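You operate a simulated robot arm through the tools that you are given. There is no shell and no other tool.

You run a simulated robot arm. Do the job below in one go: nothing can be reset, and whatever is moved stays where it is left.

TASK
Move the gold corner guard from the blue box to the upper drawer.
Fine: the blue clasp box; free its clasp, open it and leave it open; drawer shut again; the other guard stays.

Only the result counts: the job must be done as asked and must still hold three seconds after the hand-in. Knocking over, shifting, dropping, spilling or breaking anything else fails it.

THE ROBOT
A 7-joint arm with a two-finger gripper, fixed in place. Base frame: the origin is on the floor under the middle of its stand, x ahead of it, y to its left, z up; the work surface is at about z = 0.8. Lengths are in m, angles in degrees, forces in N, time in s.
With the tool pointing down near the work surface it reaches from about 0.3 to 0.74 m from the base axis. Its first joint turns from -166.0 to 166.0 degrees. Payload 2.94 kg.
Tool frame: the origin (TCP) lies between the finger pads and is the grasp point; the fingertips stand 0.03 m ahead of it; z points along the fingers, y is the line along which they close. The gripper opens to 0.138 m; its body begins 0.109 m behind the TCP.
Orientation is that of the tool frame in the base frame, as a unit quaternion [x, y, z, w]. With the fingers straight down and closing along the base's y, the tool's x points along the base's -x, its y along +y and its z along -z.

THE INTERFACE
- The arm moves only by the tool servo_tool. Its argument "commands" is one flat list of numbers, 7 for each row, row after row: the opening in per cent of the stroke, from 0 (shut) to 100 (fully open), then the shift along the base's x, y, z in m, then the turn, a rotation vector about the base's x, y, z in degrees. In form: [fingers, x, y, z, ax, ay, az, fingers, x, y, z, ax, ay, az, ...]. A call has 1 to 20 rows; each row shifts and turns the commanded pose from where the row before left it. A row lasts 0.2 s, in which the tool goes at most 0.05 m and 8.6 degrees; a call with a longer step from one row to the next is refused whole, and so is a gripper value outside its range. A pose out of reach is approached as far as the arm can. The call stops where the force on the tool passes 40 N (or 10 N more than at its start, if that is more) or the arm is blocked; 0.2 s more then pass. The fingers move at their own pace (about 0.072 m/s each) and stop on an object; they squeeze with about 21 N. The grip force told is the motor's: it shows also when the fingers shut on nothing. Time passes only in rows, and 0.2 s behind the last, so rows that do not move let the fingers close. The reply holds the time, the measured pose of the TCP, the force on the tool along the base axes, the opening and the grip force, in the units named above and with some noise, with the torque about the TCP (base axes, N m) and any sound that the robot's microphone picked up, and new pictures: "show" is both (left out), scene, wrist or none.
- Cameras (640 x 400 px; columns grow to the right, rows downward): "scene" is fixed at [0.0496, 0.5069, 1.4112]; the picture's right is [-0.55, -0.83, 0.00], its down [-0.46, 0.30, -0.83] and it looks along [0.70, -0.46, -0.55] (base axes); focal length 307 px, centre (320, 200). "wrist" rides on the gripper at [0.071, 0.019, -0.146] in the tool frame; the picture's right is [-0.26, 0.97, 0.00], its down [-0.85, -0.23, -0.48] and it looks along [-0.46, -0.12, 0.88] (tool axes); focal length 280 px, centre (320, 200). There is no depth. A picture from a camera that has moved, and an enlarged one, comes with that camera's place and axes in the base frame and with its lens. The place of the scene camera against the robot may be out by one fixed shift of up to 0.012 m in any direction.
- lift_body(by): slides the trunk up (or, below 0, down) by that many m; the arm rides with it, the base frame stays. It gives what a move gives, with no picture.
- zoom(camera, box): a new picture of the part [left, top, right, bottom] of that camera's present view, enlarged. It takes no simulated time.
- close_job(): hands the job in; it is judged then, once.

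Nothing tells you positions but the pictures and the camera data. Unless the task says otherwise, let go and move clear before handing in.

The tools are called after ">>>" by a JSON object that holds its "api" and its "payload". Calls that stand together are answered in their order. servo_tool: Moves the arm, as the interface text tells. Its arguments: {"type":"object","properties":{"commands":{"type":"array","items":{"type":"number"}},"show":{"type":"string","enum":["both","scene","wrist","none"]}},"required":["commands"]} The other tools are called the same way: lift_body (by) moves the trunk up or down; zoom (camera, box) takes an enlarged picture of a part of a camera's view; close_job () hands the job in.

At the start:

```text
clock: 0.0
tool_pos: [0.4695, -0.2034, 1.2186]
tcp_rot: [0.0, 1.0, 0.0, 0.0]
wrist_force: [0.0, -0.4, -0.3]
torque: [0.02, 0.02, 0.02]
opening: 0.1383
finger_force: 0.0
trunk travel left (down, up): [-0.325, 0.129]
```

scene: 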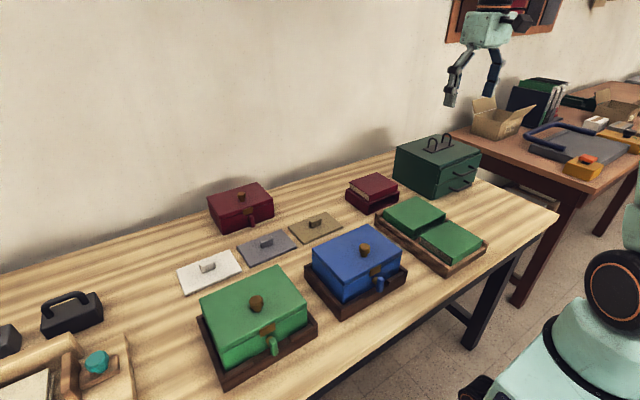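
wrist: 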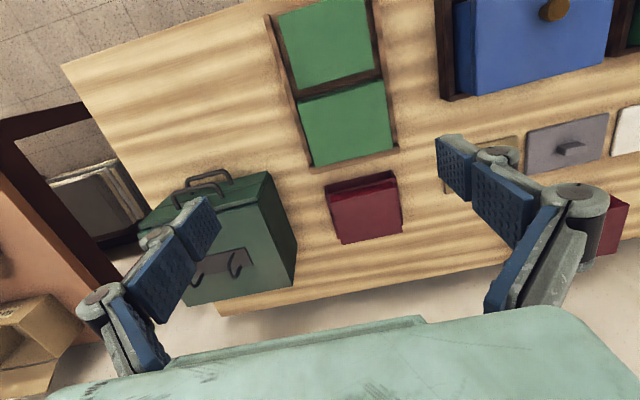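

I see a blue clasp box mid-table, a green clasp box, lids, trays, and a dark green drawer cabinet at the far right of the table. I'll enlarge the key parts before moving.

>>> {"api": "zoom", "payload": {"camera": "scene", "box": [290, 210, 430, 320]}}

>>> {"api": "zoom", "payload": {"camera": "scene", "box": [370, 120, 500, 210]}}

>>> {"api": "zoom", "payload": {"camera": "wrist", "box": [420, 0, 640, 130]}}

>>> {"api": "zoom", "payload": {"camera": "wrist", "box": [120, 150, 320, 320]}}

```text
3.64 times, centred on (360, 265) of scene
camera zoom: at [0.0496, 0.5069, 1.4112], right [-0.55, -0.83, 0.0], down [-0.46, 0.3, -0.83], along [0.7, -0.46, -0.55], focal length 1116 px, centre (174, -36)
```

zoom: 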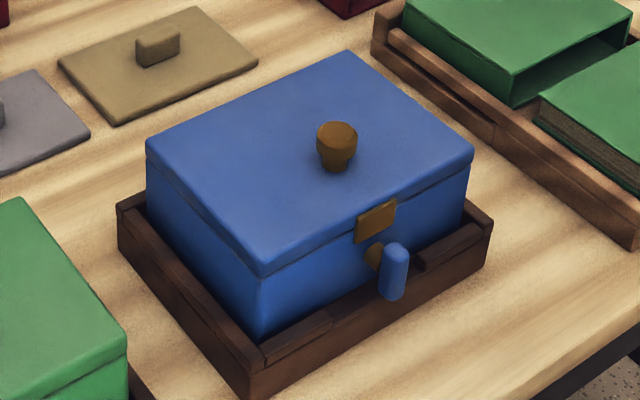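

```text
4.44 times, centred on (435, 165) of scene
camera zoom: at [0.0496, 0.5069, 1.4112], right [-0.55, -0.83, 0.0], down [-0.46, 0.3, -0.83], along [0.7, -0.46, -0.55], focal length 1364 px, centre (-191, 356)
```

zoom: 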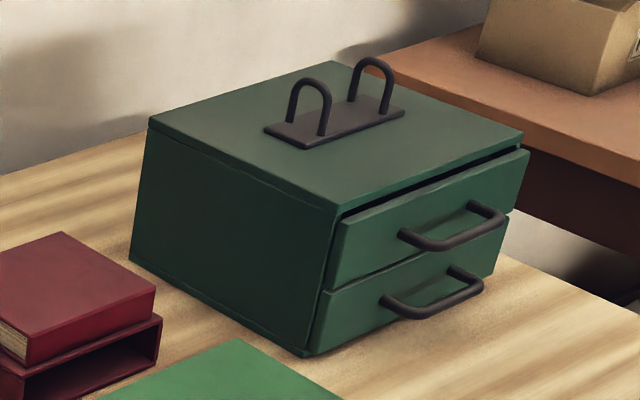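

```text
2.91 times, centred on (530, 65) of wrist
camera zoom: at [0.3982, -0.1838, 1.364], right [0.26, 0.97, 0.0], down [0.85, -0.23, 0.48], along [0.46, -0.12, -0.88], focal length 816 px, centre (-291, 593)
```

zoom: 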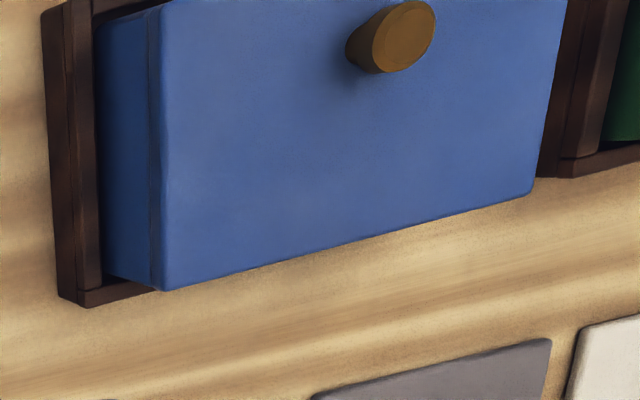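

```text
2.35 times, centred on (220, 235) of wrist
camera zoom: at [0.3982, -0.1838, 1.364], right [0.26, 0.97, 0.0], down [0.85, -0.23, 0.48], along [0.46, -0.12, -0.88], focal length 660 px, centre (555, 118)
```

zoom: 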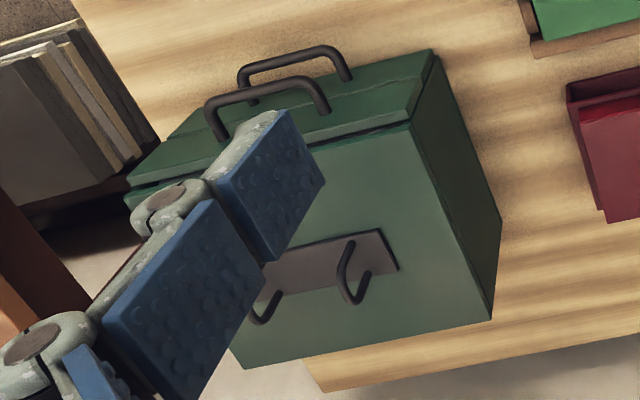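

The blue box sits at about x 0.40–0.54, y 0.03–0.21, with its lid top near z 0.89. Its clasp faces the robot. The drawer cabinet is at about x 0.60–0.80, y -0.34 to -0.58. I'll bring the wrist camera over the blue box for a closer look at the clasp.

>>> {"api": "servo_tool", "payload": {"commands": [100, -0.0175, 0.0416, -0.0125, 0, 0, 0, 100, -0.0175, 0.0416, -0.0125, 0, 0, 0, 100, -0.0175, 0.0416, -0.0125, 0, 0, 0, 100, -0.0175, 0.0416, -0.0125, 0, 0, 0, 100, -0.0175, 0.0416, -0.0125, 0, 0, 0, 100, -0.0175, 0.0416, -0.0125, 0, 0, 0, 100, -0.0175, 0.0416, -0.0125, 0, 0, 0, 100, -0.0175, 0.0416, -0.0125, 0, 0, 0]}}

```text
clock: 2.0
tool_pos: [0.329, 0.1309, 1.0881]
tcp_rot: [0.001, 0.999, -0.001, -0.045]
wrist_force: [0.6, 0.2, 0.0]
torque: [0.01, 0.01, 0.0]
opening: 0.1381
finger_force: 0.2
trunk travel left (down, up): [-0.325, 0.129]
stopped in row 8: the arm was blocked; the commanded pose is now the measured one
camera wrist: at [0.2717, 0.1495, 1.2396], right [0.26, 0.96, -0.03], down [0.89, -0.23, 0.4], along [0.38, -0.13, -0.92], focal length 280 px, centre (320, 200)
```

scene: 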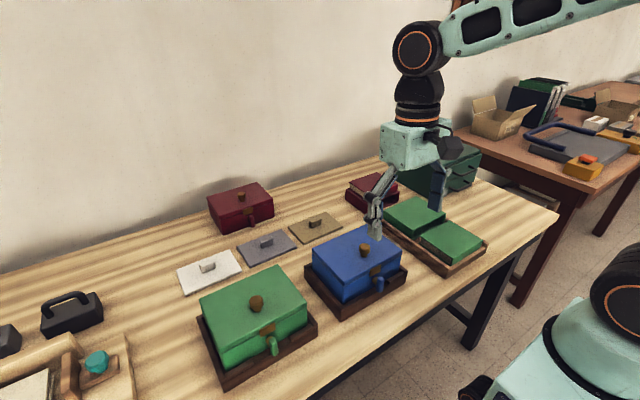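
wrist: 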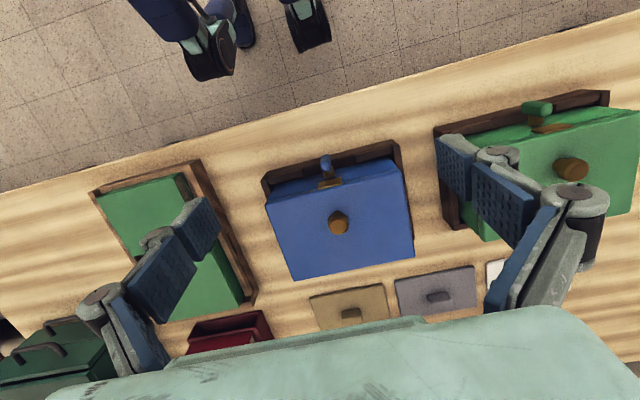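

The arm hit its near limit at about x 0.33 and tilted about 5°. I'll zoom in on the clasp from here.

>>> {"api": "zoom", "payload": {"camera": "wrist", "box": [250, 120, 430, 290]}}

>>> {"api": "zoom", "payload": {"camera": "wrist", "box": [290, 140, 370, 190]}}

>>> {"api": "zoom", "payload": {"camera": "scene", "box": [355, 250, 415, 300]}}

```text
2.35 times, centred on (340, 205) of wrist
camera zoom: at [0.2717, 0.1495, 1.2396], right [0.26, 0.96, -0.03], down [0.89, -0.23, 0.4], along [0.38, -0.13, -0.92], focal length 660 px, centre (273, 188)
```

zoom: 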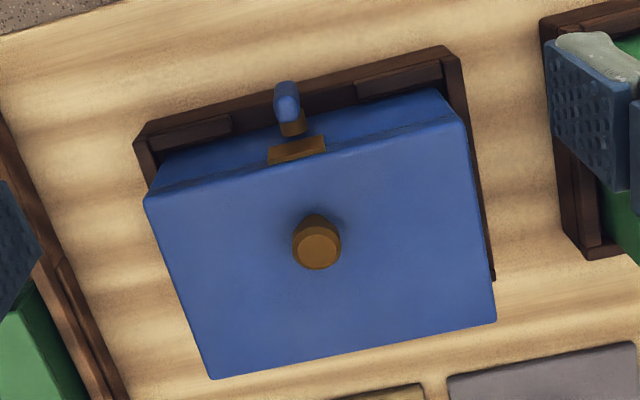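

```text
8.00 times, centred on (330, 165) of wrist
camera zoom: at [0.2717, 0.1495, 1.2396], right [0.26, 0.96, -0.03], down [0.89, -0.23, 0.4], along [0.38, -0.13, -0.92], focal length 2243 px, centre (240, 480)
```

zoom: 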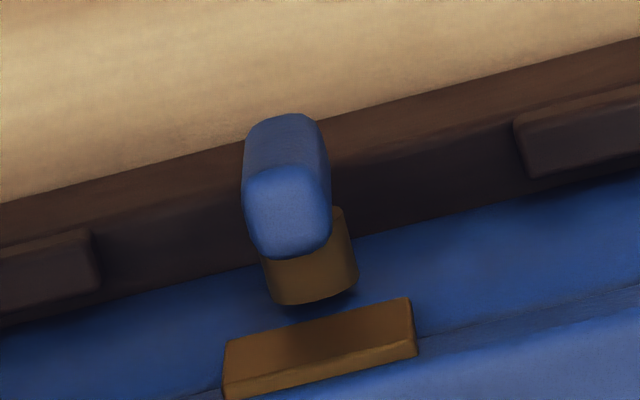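

```text
8.00 times, centred on (385, 275) of scene
camera zoom: at [0.0496, 0.5069, 1.4112], right [-0.55, -0.83, 0.0], down [-0.46, 0.3, -0.83], along [0.7, -0.46, -0.55], focal length 2456 px, centre (-200, -400)
```

zoom: 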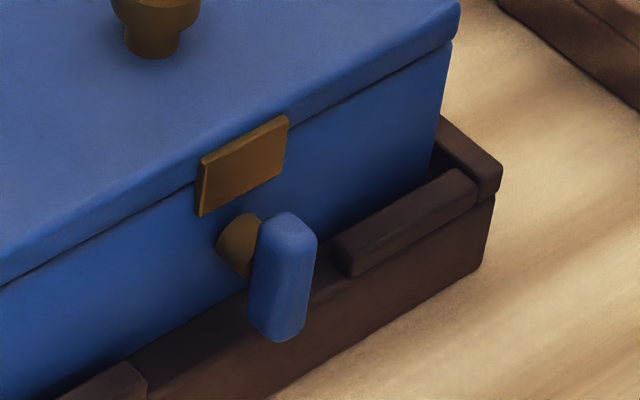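

The clasp is a blue lever hanging from a gold pivot just below a gold keeper on the lid's front edge. I'll tilt the camera forward to look at it more squarely and refine its position.

>>> {"api": "servo_tool", "payload": {"commands": [100, 0.02, 0, 0, 0, -7, 0, 100, 0.02, 0, 0, 0, -7, 0, 100, 0.02, 0, 0, 0, -7, 0, 100, 0.01, 0, -0.01, 0, -7, 0]}}

```text
clock: 3.2
tool_pos: [0.3926, 0.1308, 1.0322]
tcp_rot: [0.002, 0.991, -0.004, 0.135]
wrist_force: [-0.4, 0.7, 0.6]
torque: [-0.01, 0.01, -0.02]
opening: 0.138
finger_force: 0.1
trunk travel left (down, up): [-0.325, 0.129]
stopped in row 4: the arm was blocked; the commanded pose is now the measured one
camera wrist: at [0.2855, 0.1511, 1.1527], right [0.26, 0.96, 0.06], down [0.69, -0.23, 0.69], along [0.68, -0.13, -0.72], focal length 280 px, centre (320, 200)
```

scene: 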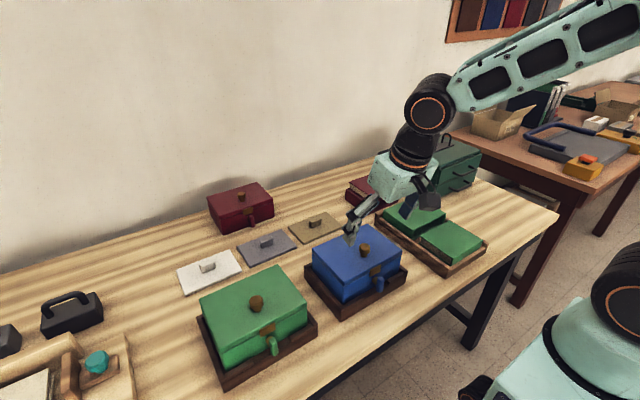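
wrist: 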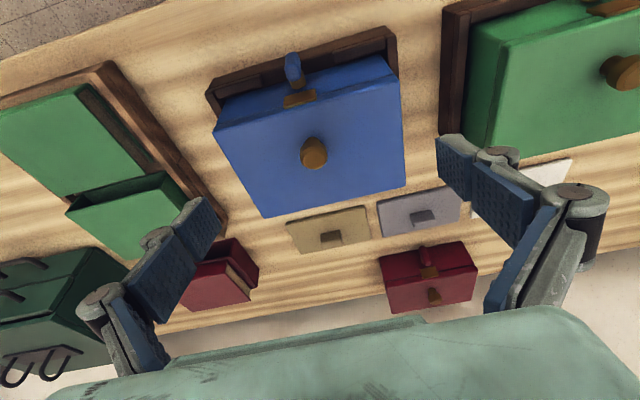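

The arm was blocked again near its folded limit, but this view helps. I'll zoom in on the clasp from here.

>>> {"api": "zoom", "payload": {"camera": "wrist", "box": [250, 30, 350, 110]}}

>>> {"api": "zoom", "payload": {"camera": "wrist", "box": [370, 230, 490, 320]}}

>>> {"api": "zoom", "payload": {"camera": "wrist", "box": [200, 20, 420, 225]}}

>>> {"api": "zoom", "payload": {"camera": "scene", "box": [200, 175, 280, 235]}}

```text
5.00 times, centred on (300, 70) of wrist
camera zoom: at [0.2855, 0.1511, 1.1527], right [0.26, 0.96, 0.06], down [0.69, -0.23, 0.69], along [0.68, -0.13, -0.72], focal length 1402 px, centre (420, 850)
```

zoom: 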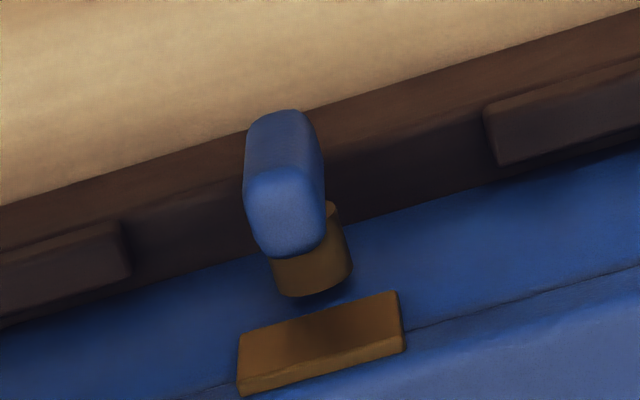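

```text
4.44 times, centred on (430, 275) of wrist
camera zoom: at [0.2855, 0.1511, 1.1527], right [0.26, 0.96, 0.06], down [0.69, -0.23, 0.69], along [0.68, -0.13, -0.72], focal length 1246 px, centre (-169, -133)
```

zoom: 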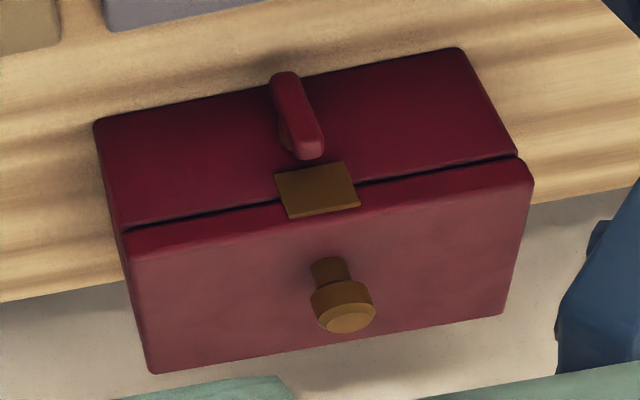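

```text
1.95 times, centred on (310, 122) of wrist
camera zoom: at [0.2855, 0.1511, 1.1527], right [0.26, 0.96, 0.06], down [0.69, -0.23, 0.69], along [0.68, -0.13, -0.72], focal length 547 px, centre (340, 351)
```

zoom: 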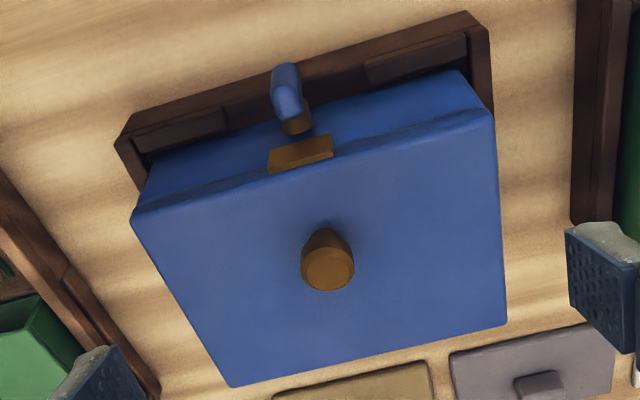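

```text
6.67 times, centred on (240, 205) of scene
camera zoom: at [0.0496, 0.5069, 1.4112], right [-0.55, -0.83, 0.0], down [-0.46, 0.3, -0.83], along [0.7, -0.46, -0.55], focal length 2046 px, centre (853, 167)
```

zoom: 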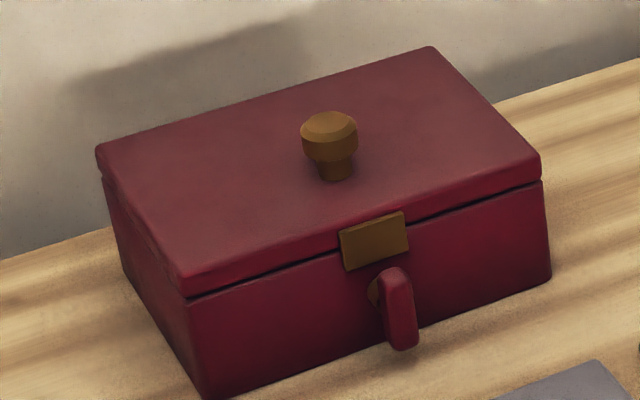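

The lever looks about 0.015 m thick at x≈0.368–0.384, y≈0.12. It spans z≈0.836–0.876 and its pivot is near z≈0.866. I'll check the fingertip size before planning the push.

>>> {"api": "zoom", "payload": {"camera": "wrist", "box": [420, 110, 640, 330]}}

>>> {"api": "zoom", "payload": {"camera": "scene", "box": [330, 140, 460, 250]}}

```text
1.82 times, centred on (530, 220) of wrist
camera zoom: at [0.2855, 0.1511, 1.1527], right [0.26, 0.96, 0.06], down [0.69, -0.23, 0.69], along [0.68, -0.13, -0.72], focal length 510 px, centre (-62, 164)
```

zoom: 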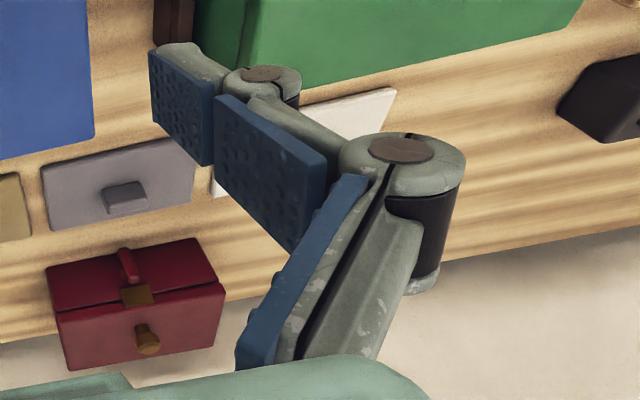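

```text
3.64 times, centred on (395, 195) of scene
camera zoom: at [0.0496, 0.5069, 1.4112], right [-0.55, -0.83, 0.0], down [-0.46, 0.3, -0.83], along [0.7, -0.46, -0.55], focal length 1116 px, centre (47, 218)
```

zoom: 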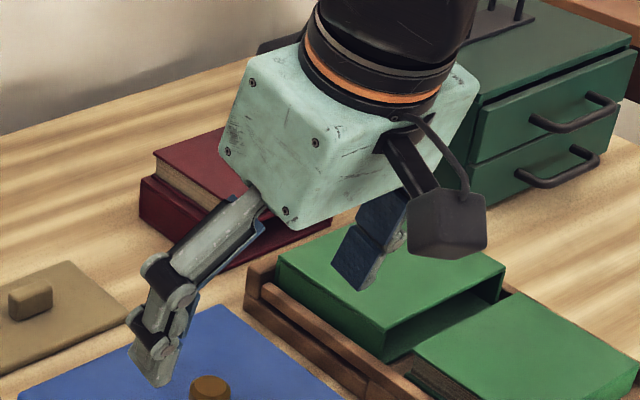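

The fingers are about 0.024 m wide. I'll shut them, set the tool upright and move to just in front of the box on the -y side of the lever for a close look.

>>> {"api": "servo_tool", "payload": {"commands": [0, -0.0107, -0.0177, -0.0155, 0, 3.9, 0, 0, -0.0107, -0.0177, -0.0155, 0, 3.9, 0, 0, -0.0107, -0.0177, -0.0155, 0, 3.9, 0, 0, -0.0107, -0.0177, -0.0155, 0, 3.9, 0, 0, 0, 0, 0, 0, 0, 0]}}

```text
clock: 4.4
tool_pos: [0.3495, 0.0607, 0.9744]
tcp_rot: [-0.001, 1.0, -0.004, 0.004]
wrist_force: [0.3, 0.5, 0.4]
torque: [0.03, -0.03, -0.02]
opening: 0.0
finger_force: 21.2
trunk travel left (down, up): [-0.325, 0.129]
camera wrist: at [0.2772, 0.0807, 1.1186], right [0.26, 0.97, 0.0], down [0.85, -0.23, 0.48], along [0.47, -0.13, -0.88], focal length 280 px, centre (320, 200)
```

scene: 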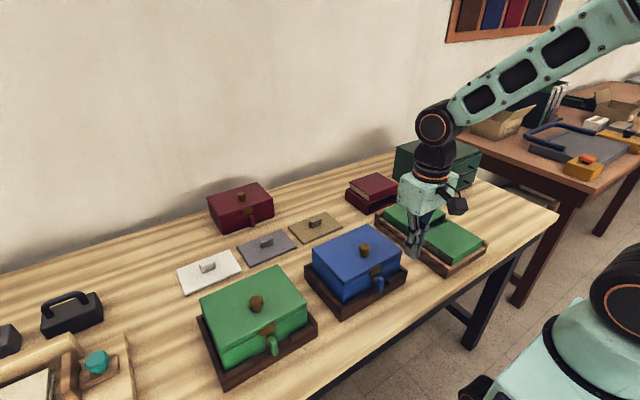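
wrist: 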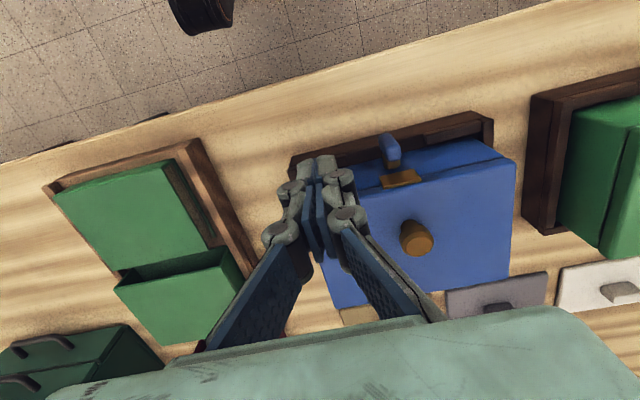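

>>> {"api": "zoom", "payload": {"camera": "wrist", "box": [340, 110, 450, 200]}}

>>> {"api": "zoom", "payload": {"camera": "wrist", "box": [250, 130, 390, 270]}}

>>> {"api": "zoom", "payload": {"camera": "scene", "box": [360, 190, 460, 300]}}

```text
4.44 times, centred on (395, 155) of wrist
camera zoom: at [0.2772, 0.0807, 1.1186], right [0.26, 0.97, 0.0], down [0.85, -0.23, 0.48], along [0.47, -0.13, -0.88], focal length 1246 px, centre (-13, 400)
```

zoom: 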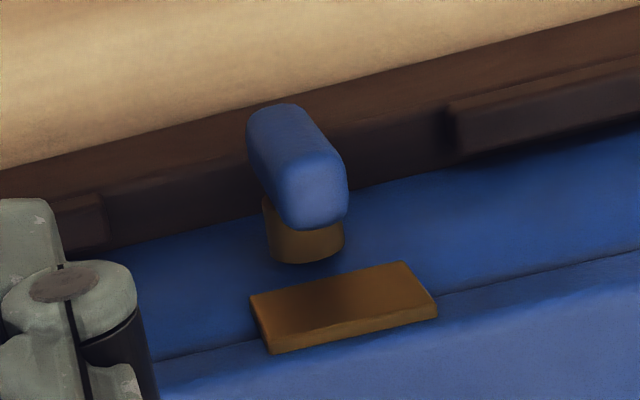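

```text
2.86 times, centred on (320, 200) of wrist
camera zoom: at [0.2772, 0.0807, 1.1186], right [0.26, 0.97, 0.0], down [0.85, -0.23, 0.48], along [0.47, -0.13, -0.88], focal length 801 px, centre (320, 200)
```

zoom: 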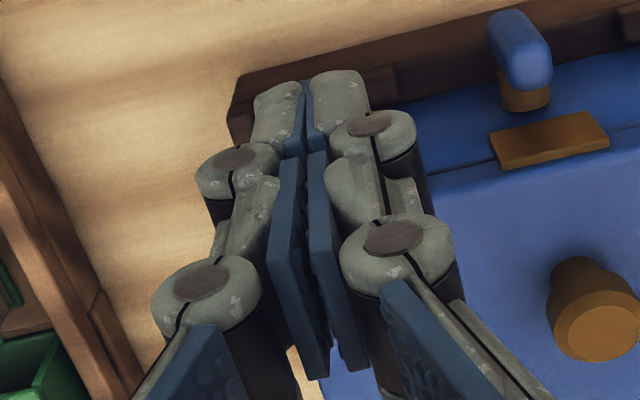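

```text
3.64 times, centred on (410, 245) of scene
camera zoom: at [0.0496, 0.5069, 1.4112], right [-0.55, -0.83, 0.0], down [-0.46, 0.3, -0.83], along [0.7, -0.46, -0.55], focal length 1116 px, centre (-7, 36)
```

zoom: 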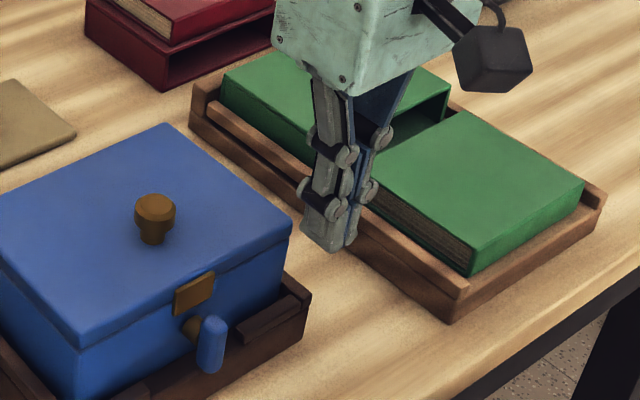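

The three views agree that the lever is centred on its pivot at y≈0.121, z≈0.866. It spans z≈0.848–0.884 and x≈0.367–0.381, so it works like a thumb-turn. I'll place the shut fingers beside its upper end on the -y side, then push sideways.

>>> {"api": "servo_tool", "payload": {"commands": [0, 0.0085, 0.012, -0.033, 0, 0, 0, 0, 0.0085, 0.011, -0.033, 0, 0, 0, 0, 0, 0, 0, 0, 0, 0]}}

```text
clock: 5.2
tool_pos: [0.3647, 0.0837, 0.9079]
tcp_rot: [-0.001, 1.0, -0.004, 0.005]
wrist_force: [0.2, 0.8, 0.3]
torque: [0.01, -0.01, -0.01]
opening: 0.0
finger_force: 20.7
trunk travel left (down, up): [-0.325, 0.129]
camera wrist: at [0.2937, 0.1044, 1.0519], right [0.26, 0.97, 0.0], down [0.85, -0.23, 0.48], along [0.47, -0.13, -0.87], focal length 280 px, centre (320, 200)
```

scene: 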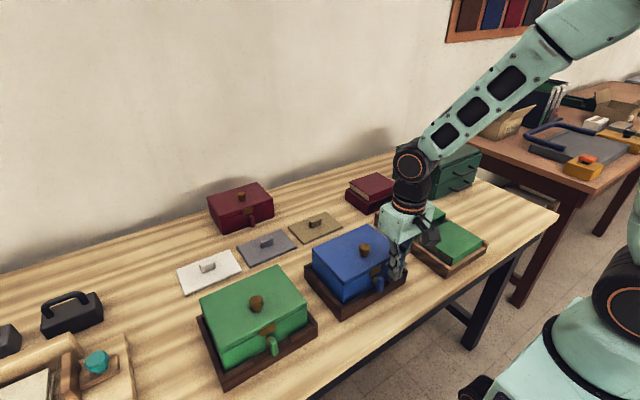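
wrist: 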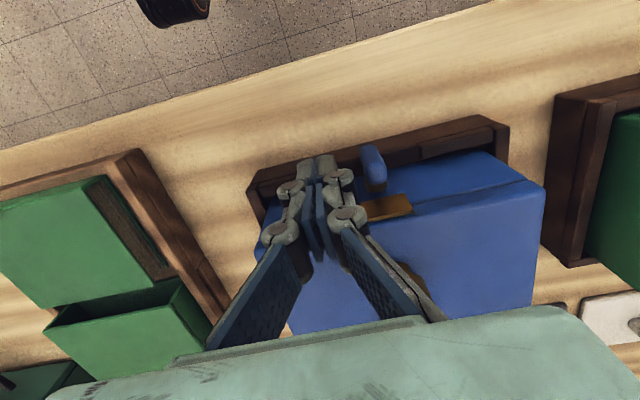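

>>> {"api": "zoom", "payload": {"camera": "wrist", "box": [280, 130, 420, 230]}}

>>> {"api": "zoom", "payload": {"camera": "scene", "box": [350, 230, 430, 300]}}

```text
4.00 times, centred on (350, 180) of wrist
camera zoom: at [0.2937, 0.1044, 1.0519], right [0.26, 0.97, 0.0], down [0.85, -0.23, 0.48], along [0.47, -0.13, -0.87], focal length 1122 px, centre (200, 280)
```

zoom: 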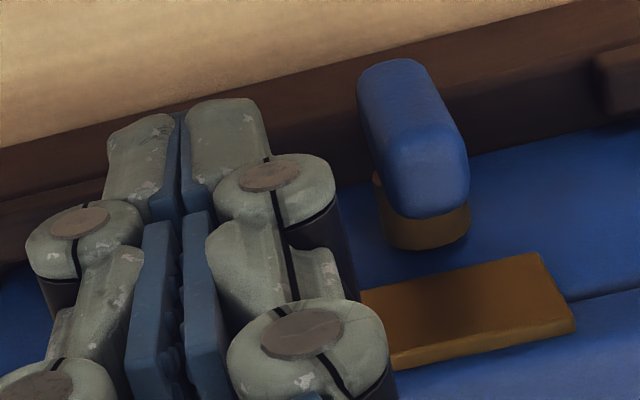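

```text
5.71 times, centred on (390, 265) of scene
camera zoom: at [0.0496, 0.5069, 1.4112], right [-0.55, -0.83, 0.0], down [-0.46, 0.3, -0.83], along [0.7, -0.46, -0.55], focal length 1754 px, centre (-80, -171)
```

zoom: 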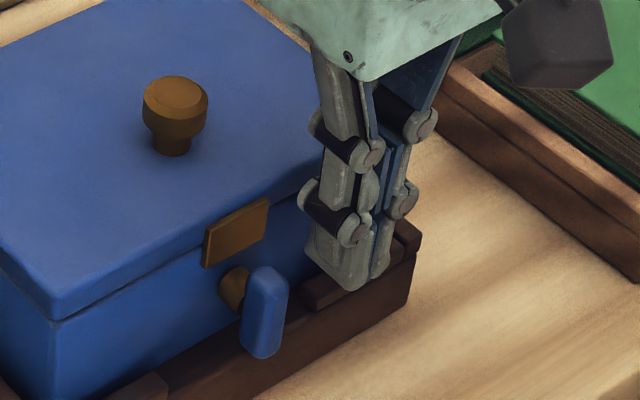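

The finger sits at the right height beside the lever's upper end. I'll push slowly toward +y and watch the force.

>>> {"api": "servo_tool", "payload": {"commands": [0, 0.002, 0.01, -0.002, 0, 0, 0, 0, 0, 0.004, 0, 0, 0, 0, 0, 0, 0.003, 0, 0, 0, 0, 0, 0, 0.003, 0, 0, 0, 0, 0, 0, 0.003, 0, 0, 0, 0]}}

```text
clock: 6.4
tool_pos: [0.3684, 0.1069, 0.9064]
tcp_rot: [-0.001, 1.0, -0.003, 0.004]
wrist_force: [-0.5, -1.0, 3.0]
torque: [-0.04, 0.0, 0.01]
opening: 0.0
finger_force: 21.2
trunk travel left (down, up): [-0.325, 0.129]
camera wrist: at [0.296, 0.1268, 1.05], right [0.26, 0.97, 0.0], down [0.84, -0.23, 0.48], along [0.47, -0.13, -0.87], focal length 280 px, centre (320, 200)
```

scene: 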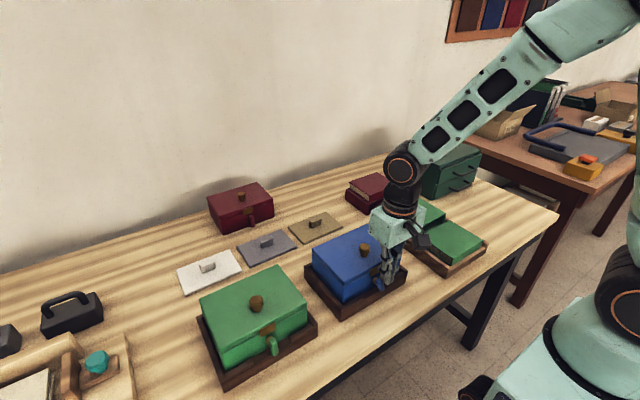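
wrist: 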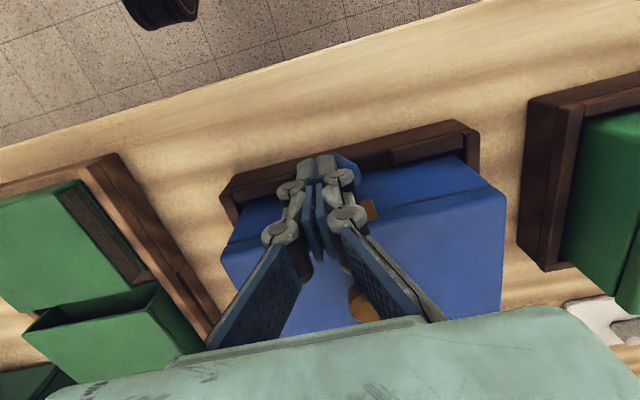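

>>> {"api": "zoom", "payload": {"camera": "wrist", "box": [280, 130, 420, 230]}}

>>> {"api": "zoom", "payload": {"camera": "scene", "box": [350, 230, 430, 300]}}

```text
4.00 times, centred on (350, 180) of wrist
camera zoom: at [0.296, 0.1268, 1.05], right [0.26, 0.97, 0.0], down [0.84, -0.23, 0.48], along [0.47, -0.13, -0.87], focal length 1122 px, centre (200, 280)
```

zoom: 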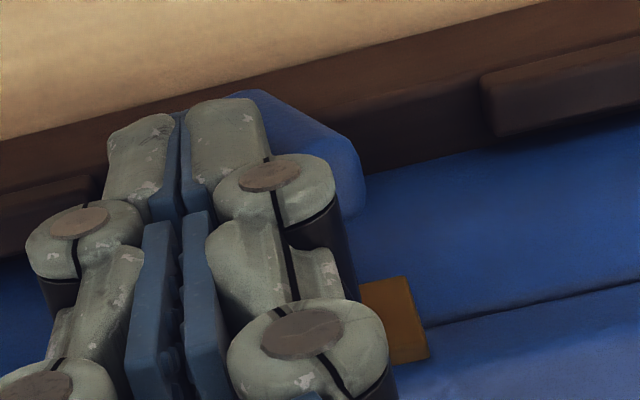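

```text
5.71 times, centred on (390, 265) of scene
camera zoom: at [0.0496, 0.5069, 1.4112], right [-0.55, -0.83, 0.0], down [-0.46, 0.3, -0.83], along [0.7, -0.46, -0.55], focal length 1754 px, centre (-80, -171)
```

zoom: 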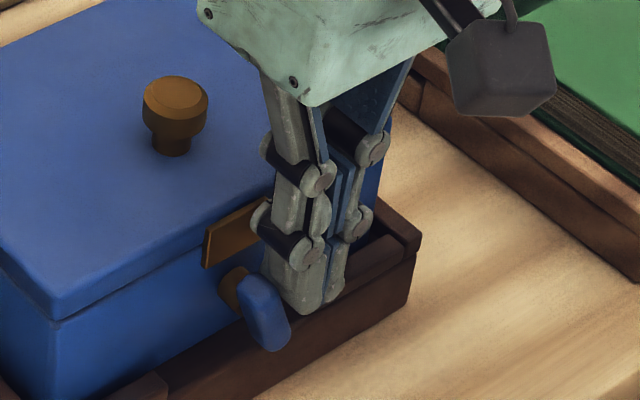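

The lever is turning freely, with its top leaning toward +y. I'll continue along the arc and press its end down toward horizontal.

>>> {"api": "servo_tool", "payload": {"commands": [0, 0, 0.004, 0, 0, 0, 0, 0, 0, 0.004, 0, 0, 0, 0, 0, 0, 0.004, 0, 0, 0, 0, 0, 0, 0.003, -0.002, 0, 0, 0, 0, 0, 0, -0.002, 0, 0, 0, 0, 0, 0, -0.002, 0, 0, 0]}}

>>> {"api": "zoom", "payload": {"camera": "scene", "box": [350, 230, 430, 300]}}

```text
clock: 7.8
tool_pos: [0.3672, 0.1234, 0.9025]
tcp_rot: [-0.001, 1.0, -0.002, 0.007]
wrist_force: [-5.4, 3.3, 27.1]
torque: [0.07, 0.05, -0.06]
opening: 0.0058
finger_force: 20.9
trunk travel left (down, up): [-0.325, 0.129]
camera wrist: at [0.2951, 0.1426, 1.0457], right [0.26, 0.97, 0.0], down [0.84, -0.23, 0.49], along [0.47, -0.13, -0.87], focal length 280 px, centre (320, 200)
```

scene: 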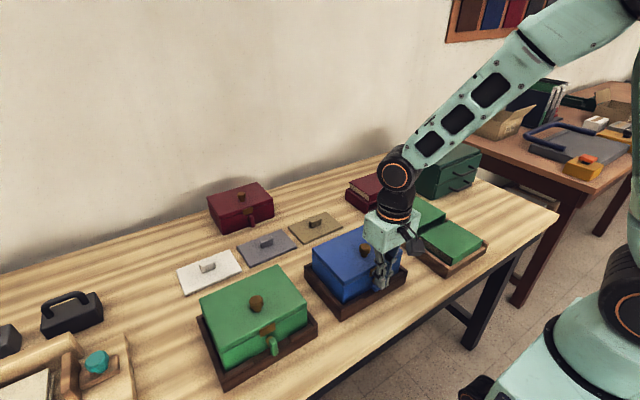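
wrist: 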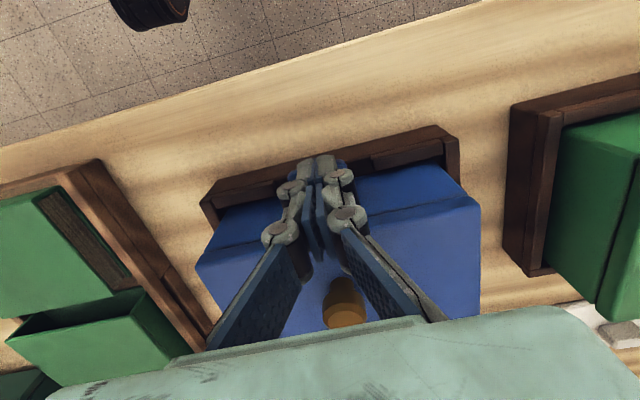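

```text
5.71 times, centred on (390, 265) of scene
camera zoom: at [0.0496, 0.5069, 1.4112], right [-0.55, -0.83, 0.0], down [-0.46, 0.3, -0.83], along [0.7, -0.46, -0.55], focal length 1754 px, centre (-80, -171)
```

zoom: 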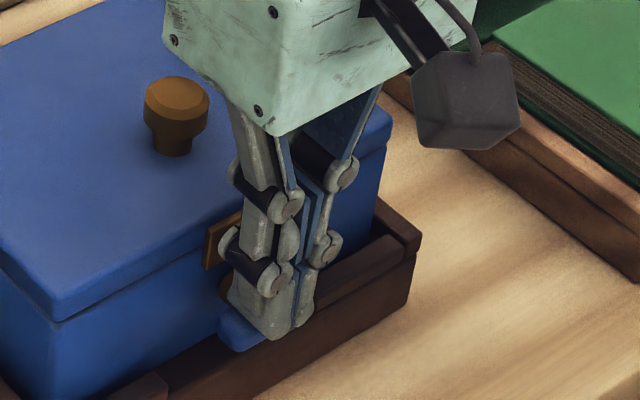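

The lever looks close to horizontal, with about 27 N pressing on it. I'll back off upward and check.

>>> {"api": "servo_tool", "payload": {"commands": [0, 0, 0, 0.01, 0, 0, 0, 0, -0.005, -0.01, 0.03, 0, 0, 0, 0, -0.005, -0.02, 0.03, 0, 0, 0]}}

>>> {"api": "zoom", "payload": {"camera": "scene", "box": [350, 230, 430, 300]}}

>>> {"api": "zoom", "payload": {"camera": "wrist", "box": [300, 100, 440, 200]}}

```text
clock: 8.6
tool_pos: [0.3574, 0.0906, 0.9695]
tcp_rot: [0.0, 1.0, -0.003, 0.004]
wrist_force: [-0.3, 0.0, 0.2]
torque: [0.02, 0.0, 0.02]
opening: 0.0001
finger_force: 20.8
trunk travel left (down, up): [-0.325, 0.129]
camera wrist: at [0.2857, 0.1115, 1.1131], right [0.26, 0.97, -0.01], down [0.85, -0.23, 0.48], along [0.47, -0.13, -0.88], focal length 280 px, centre (320, 200)
```

scene: 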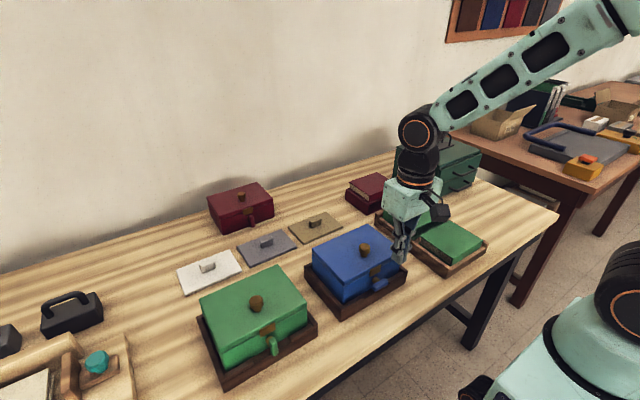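
wrist: 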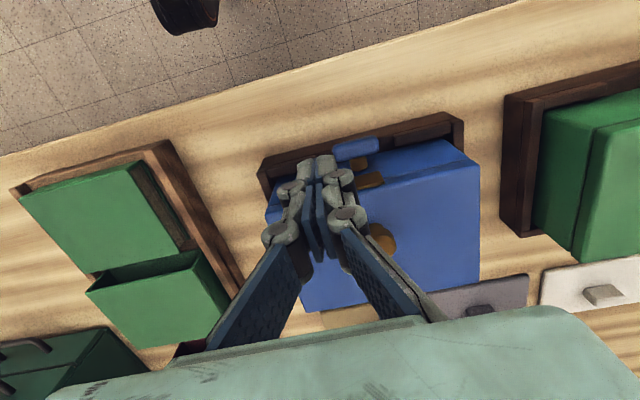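

```text
5.71 times, centred on (390, 265) of scene
camera zoom: at [0.0496, 0.5069, 1.4112], right [-0.55, -0.83, 0.0], down [-0.46, 0.3, -0.83], along [0.7, -0.46, -0.55], focal length 1754 px, centre (-80, -171)
```

zoom: 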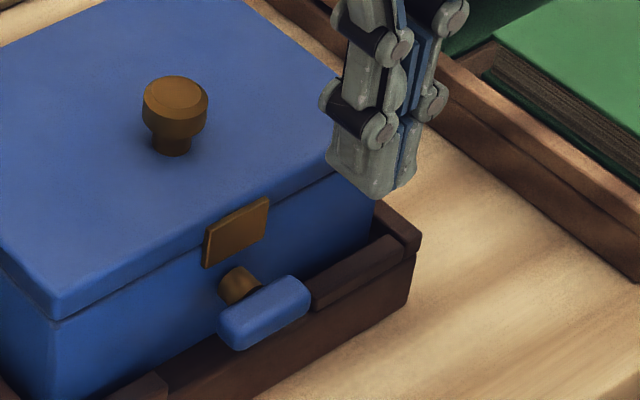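

```text
4.00 times, centred on (370, 150) of wrist
camera zoom: at [0.2857, 0.1115, 1.1131], right [0.26, 0.97, -0.01], down [0.85, -0.23, 0.48], along [0.47, -0.13, -0.88], focal length 1122 px, centre (120, 400)
```

zoom: 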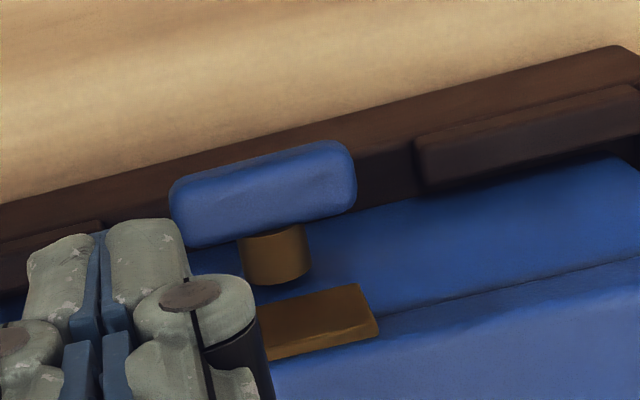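

The lever is now horizontal, so the clasp should be free. Next I'll open the fingers and move over the lid knob to measure it.

>>> {"api": "servo_tool", "payload": {"commands": [40, 0, 0, 0.04, 0, 0, 0, 40, 0.03, 0.014, 0.01, 0, 0, 0, 40, 0.03, 0.0135, 0.0, 0, 0, 0, 40, 0, 0, 0, 0, 0, 0]}}

>>> {"api": "zoom", "payload": {"camera": "wrist", "box": [250, 110, 410, 220]}}

```text
clock: 9.6
tool_pos: [0.4177, 0.1214, 1.0222]
tcp_rot: [-0.001, 1.0, -0.003, 0.004]
wrist_force: [0.0, 0.3, -0.3]
torque: [-0.03, 0.0, -0.01]
opening: 0.0554
finger_force: 0.1
trunk travel left (down, up): [-0.325, 0.129]
camera wrist: at [0.3455, 0.1412, 1.1656], right [0.26, 0.97, 0.0], down [0.85, -0.23, 0.48], along [0.47, -0.13, -0.87], focal length 280 px, centre (320, 200)
```

scene: 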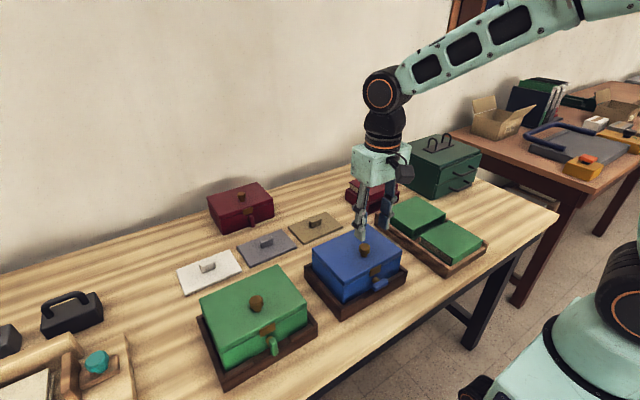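
wrist: 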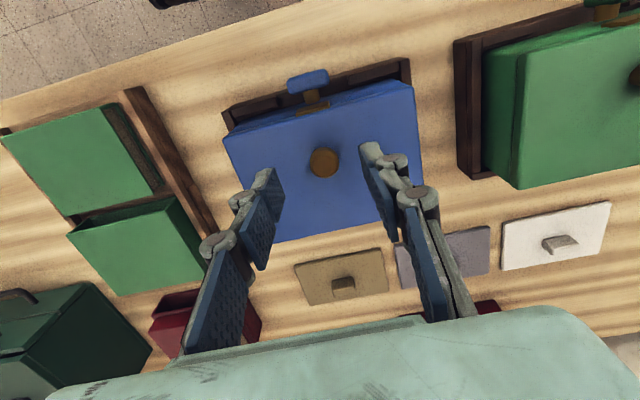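

```text
3.64 times, centred on (330, 165) of wrist
camera zoom: at [0.3455, 0.1412, 1.1656], right [0.26, 0.97, 0.0], down [0.85, -0.23, 0.48], along [0.47, -0.13, -0.87], focal length 1020 px, centre (284, 327)
```

zoom: 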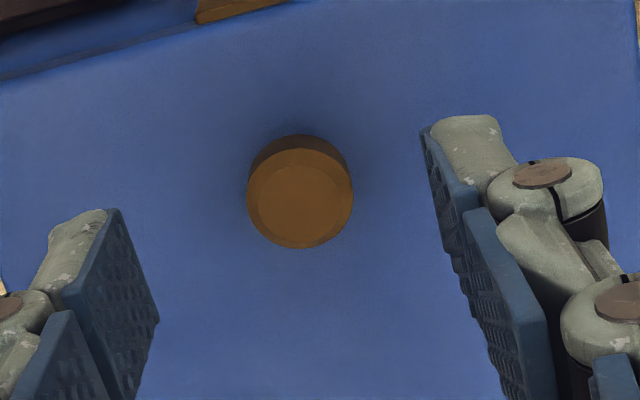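

The knob's top is at about (0.437, 0.120, 0.935) with a head about 0.024 m across. I'll lower onto it and grip it along y, so it can pivot between the pads as the lid turns.

>>> {"api": "servo_tool", "payload": {"commands": [40, 0.0096, -0.0007, -0.026, 0, 0, 0, 40, 0.0097, -0.0007, -0.026, 0, 0, 0, 40, 0, 0, -0.025, 0, 0, 0, 40, 0, 0, 0, 0, 0, 0]}}

>>> {"api": "zoom", "payload": {"camera": "wrist", "box": [250, 110, 410, 220]}}

>>> {"api": "zoom", "payload": {"camera": "scene", "box": [320, 200, 420, 280]}}

```text
clock: 10.6
tool_pos: [0.4372, 0.1188, 0.9421]
tcp_rot: [-0.001, 1.0, -0.003, 0.004]
wrist_force: [-0.3, 0.5, 0.1]
torque: [0.0, -0.01, 0.06]
opening: 0.0551
finger_force: 0.0
trunk travel left (down, up): [-0.325, 0.129]
camera wrist: at [0.366, 0.1389, 1.0869], right [0.26, 0.97, 0.0], down [0.85, -0.23, 0.48], along [0.47, -0.13, -0.87], focal length 280 px, centre (320, 200)
```

scene: 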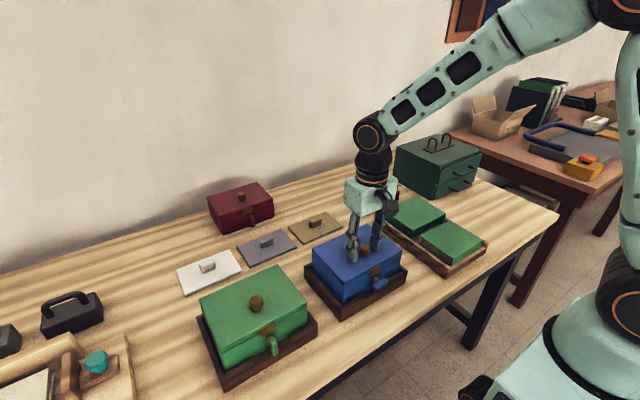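
wrist: 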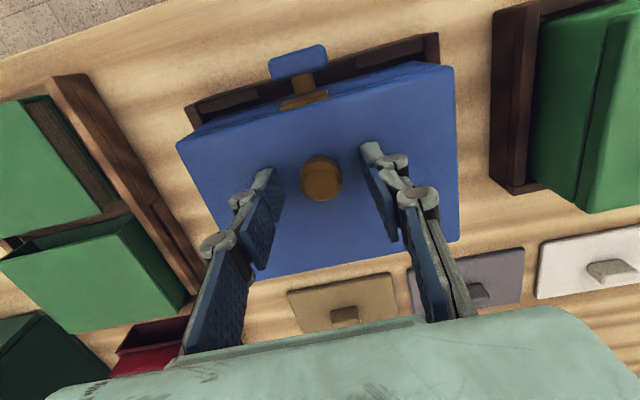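

```text
3.64 times, centred on (330, 165) of wrist
camera zoom: at [0.366, 0.1389, 1.0869], right [0.26, 0.97, 0.0], down [0.85, -0.23, 0.48], along [0.47, -0.13, -0.87], focal length 1020 px, centre (284, 327)
```

zoom: 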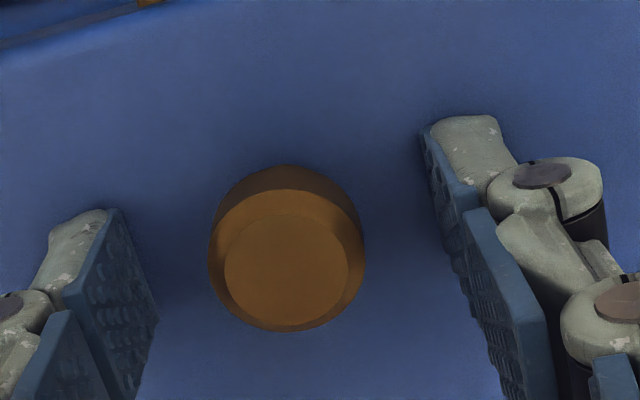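

```text
5.00 times, centred on (370, 240) of scene
camera zoom: at [0.0496, 0.5069, 1.4112], right [-0.55, -0.83, 0.0], down [-0.46, 0.3, -0.83], along [0.7, -0.46, -0.55], focal length 1535 px, centre (70, 0)
```

zoom: 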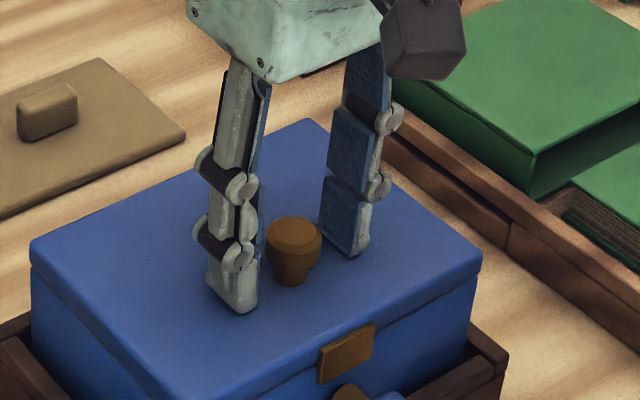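

The knob is well centred between the pads, so I'll close on it.

>>> {"api": "servo_tool", "payload": {"commands": [0, 0, 0.001, 0, 0, 0, 0, 0, 0, 0, 0, 0, 0, 0, 0, 0, 0, 0, 0, 0, 0, 0, 0, 0, 0, 0, 0, 0], "show": "wrist"}}

```text
clock: 11.6
tool_pos: [0.4374, 0.1214, 0.9419]
tcp_rot: [-0.001, 1.0, -0.003, 0.004]
wrist_force: [-1.4, 1.7, 0.0]
torque: [0.14, -0.07, -0.05]
opening: 0.0247
finger_force: 20.7
trunk travel left (down, up): [-0.325, 0.129]
camera wrist: at [0.3658, 0.1398, 1.0869], right [0.26, 0.97, 0.0], down [0.85, -0.23, 0.48], along [0.47, -0.13, -0.87], focal length 280 px, centre (320, 200)
```

wrist: 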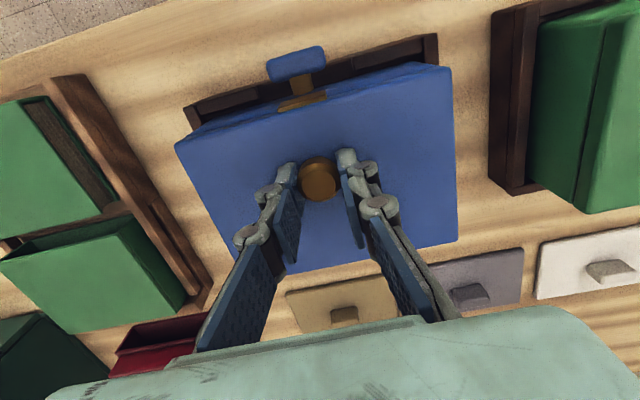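

Gripped at 0.0247 m. I'll lift through the first ~10° of the hinge arc, with the hinge taken to be near x≈0.526, z≈0.89, and check the forces.

>>> {"api": "servo_tool", "payload": {"commands": [0, 0.0017, 0, 0.0038, 0, 0, 0, 0, 0.0018, 0, 0.0038, 0, 0, 0, 0, 0.0041, 0, 0.0072, 0, 0, 0]}}

>>> {"api": "zoom", "payload": {"camera": "scene", "box": [300, 200, 420, 300]}}

```text
clock: 12.4
tool_pos: [0.4451, 0.1196, 0.9562]
tcp_rot: [-0.001, 1.0, -0.004, 0.003]
wrist_force: [-6.6, -2.6, -4.7]
torque: [-0.04, 0.63, 0.05]
opening: 0.025
finger_force: 21.0
trunk travel left (down, up): [-0.325, 0.129]
camera wrist: at [0.3733, 0.1395, 1.101], right [0.26, 0.97, -0.01], down [0.85, -0.23, 0.48], along [0.47, -0.13, -0.88], focal length 280 px, centre (320, 200)
```

scene: 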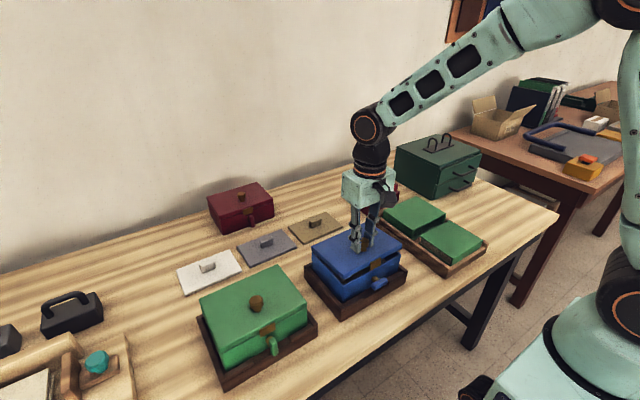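
wrist: 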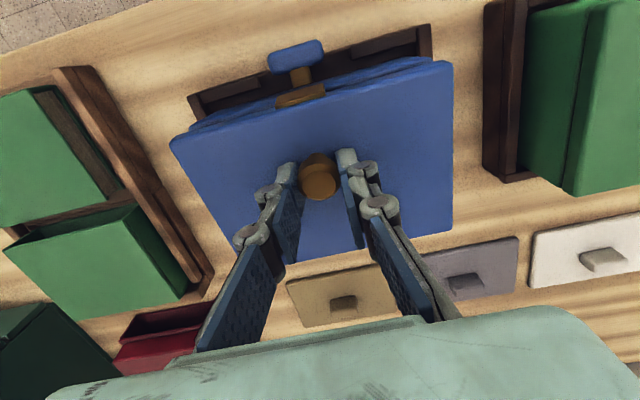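

```text
4.00 times, centred on (360, 250) of scene
camera zoom: at [0.0496, 0.5069, 1.4112], right [-0.55, -0.83, 0.0], down [-0.46, 0.3, -0.83], along [0.7, -0.46, -0.55], focal length 1228 px, centre (160, 0)
```

zoom: 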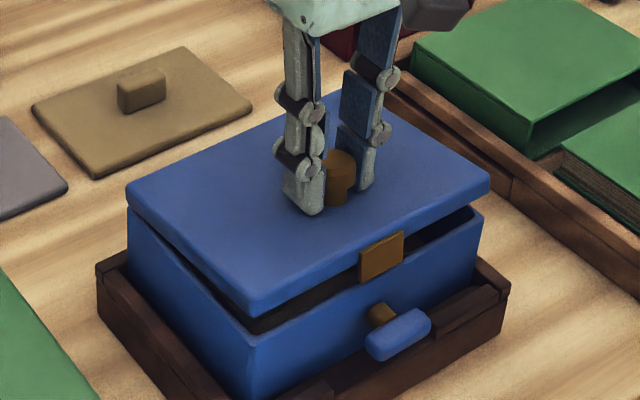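

The lid is free and swings on a rear hinge with low force. I'll continue the arc.

>>> {"api": "servo_tool", "payload": {"commands": [0, 0.004, 0, 0.007, 0, 0, 0, 0, 0.0048, 0, 0.0066, 0, 0, 0, 0, 0.0056, 0, 0.0062, 0, 0, 0, 0, 0.006, 0, 0.0056, 0, 0, 0]}}

>>> {"api": "zoom", "payload": {"camera": "scene", "box": [300, 200, 420, 300]}}

```text
clock: 13.4
tool_pos: [0.4657, 0.1188, 0.9832]
tcp_rot: [-0.001, 1.0, -0.004, 0.004]
wrist_force: [-6.3, 0.0, -3.5]
torque: [0.07, 0.62, -0.01]
opening: 0.0249
finger_force: 20.5
trunk travel left (down, up): [-0.325, 0.129]
camera wrist: at [0.3935, 0.1392, 1.1274], right [0.26, 0.97, 0.0], down [0.85, -0.23, 0.48], along [0.47, -0.13, -0.87], focal length 280 px, centre (320, 200)
```

scene: 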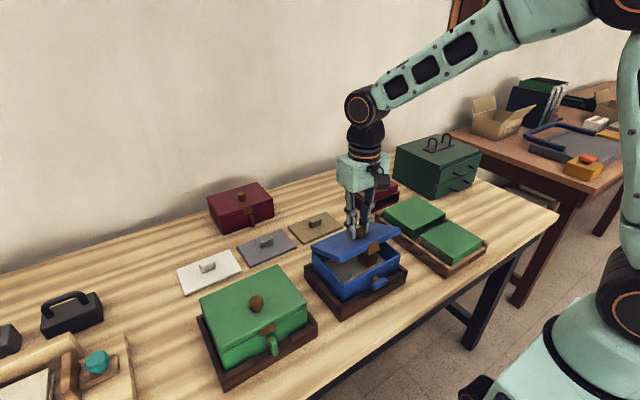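
wrist: 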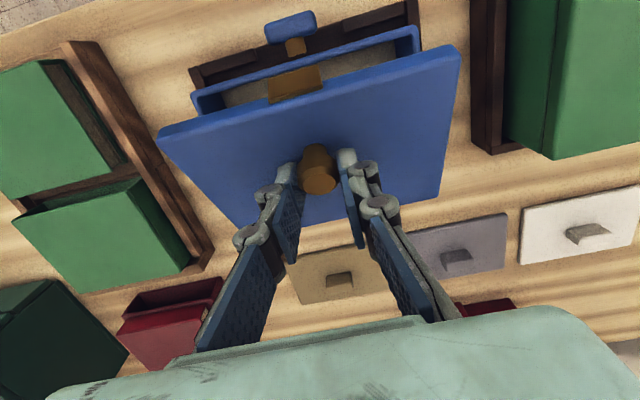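

```text
4.00 times, centred on (360, 250) of scene
camera zoom: at [0.0496, 0.5069, 1.4112], right [-0.55, -0.83, 0.0], down [-0.46, 0.3, -0.83], along [0.7, -0.46, -0.55], focal length 1228 px, centre (160, 0)
```

zoom: 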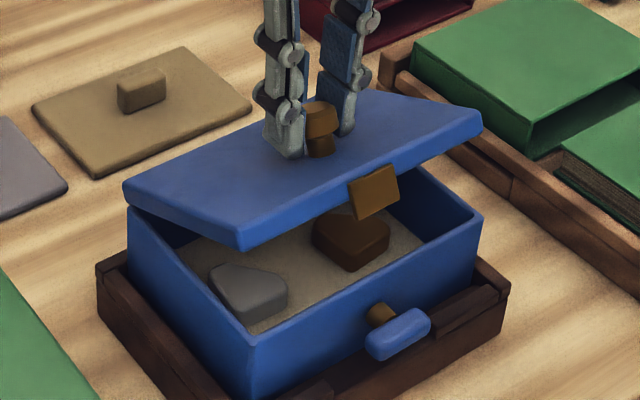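

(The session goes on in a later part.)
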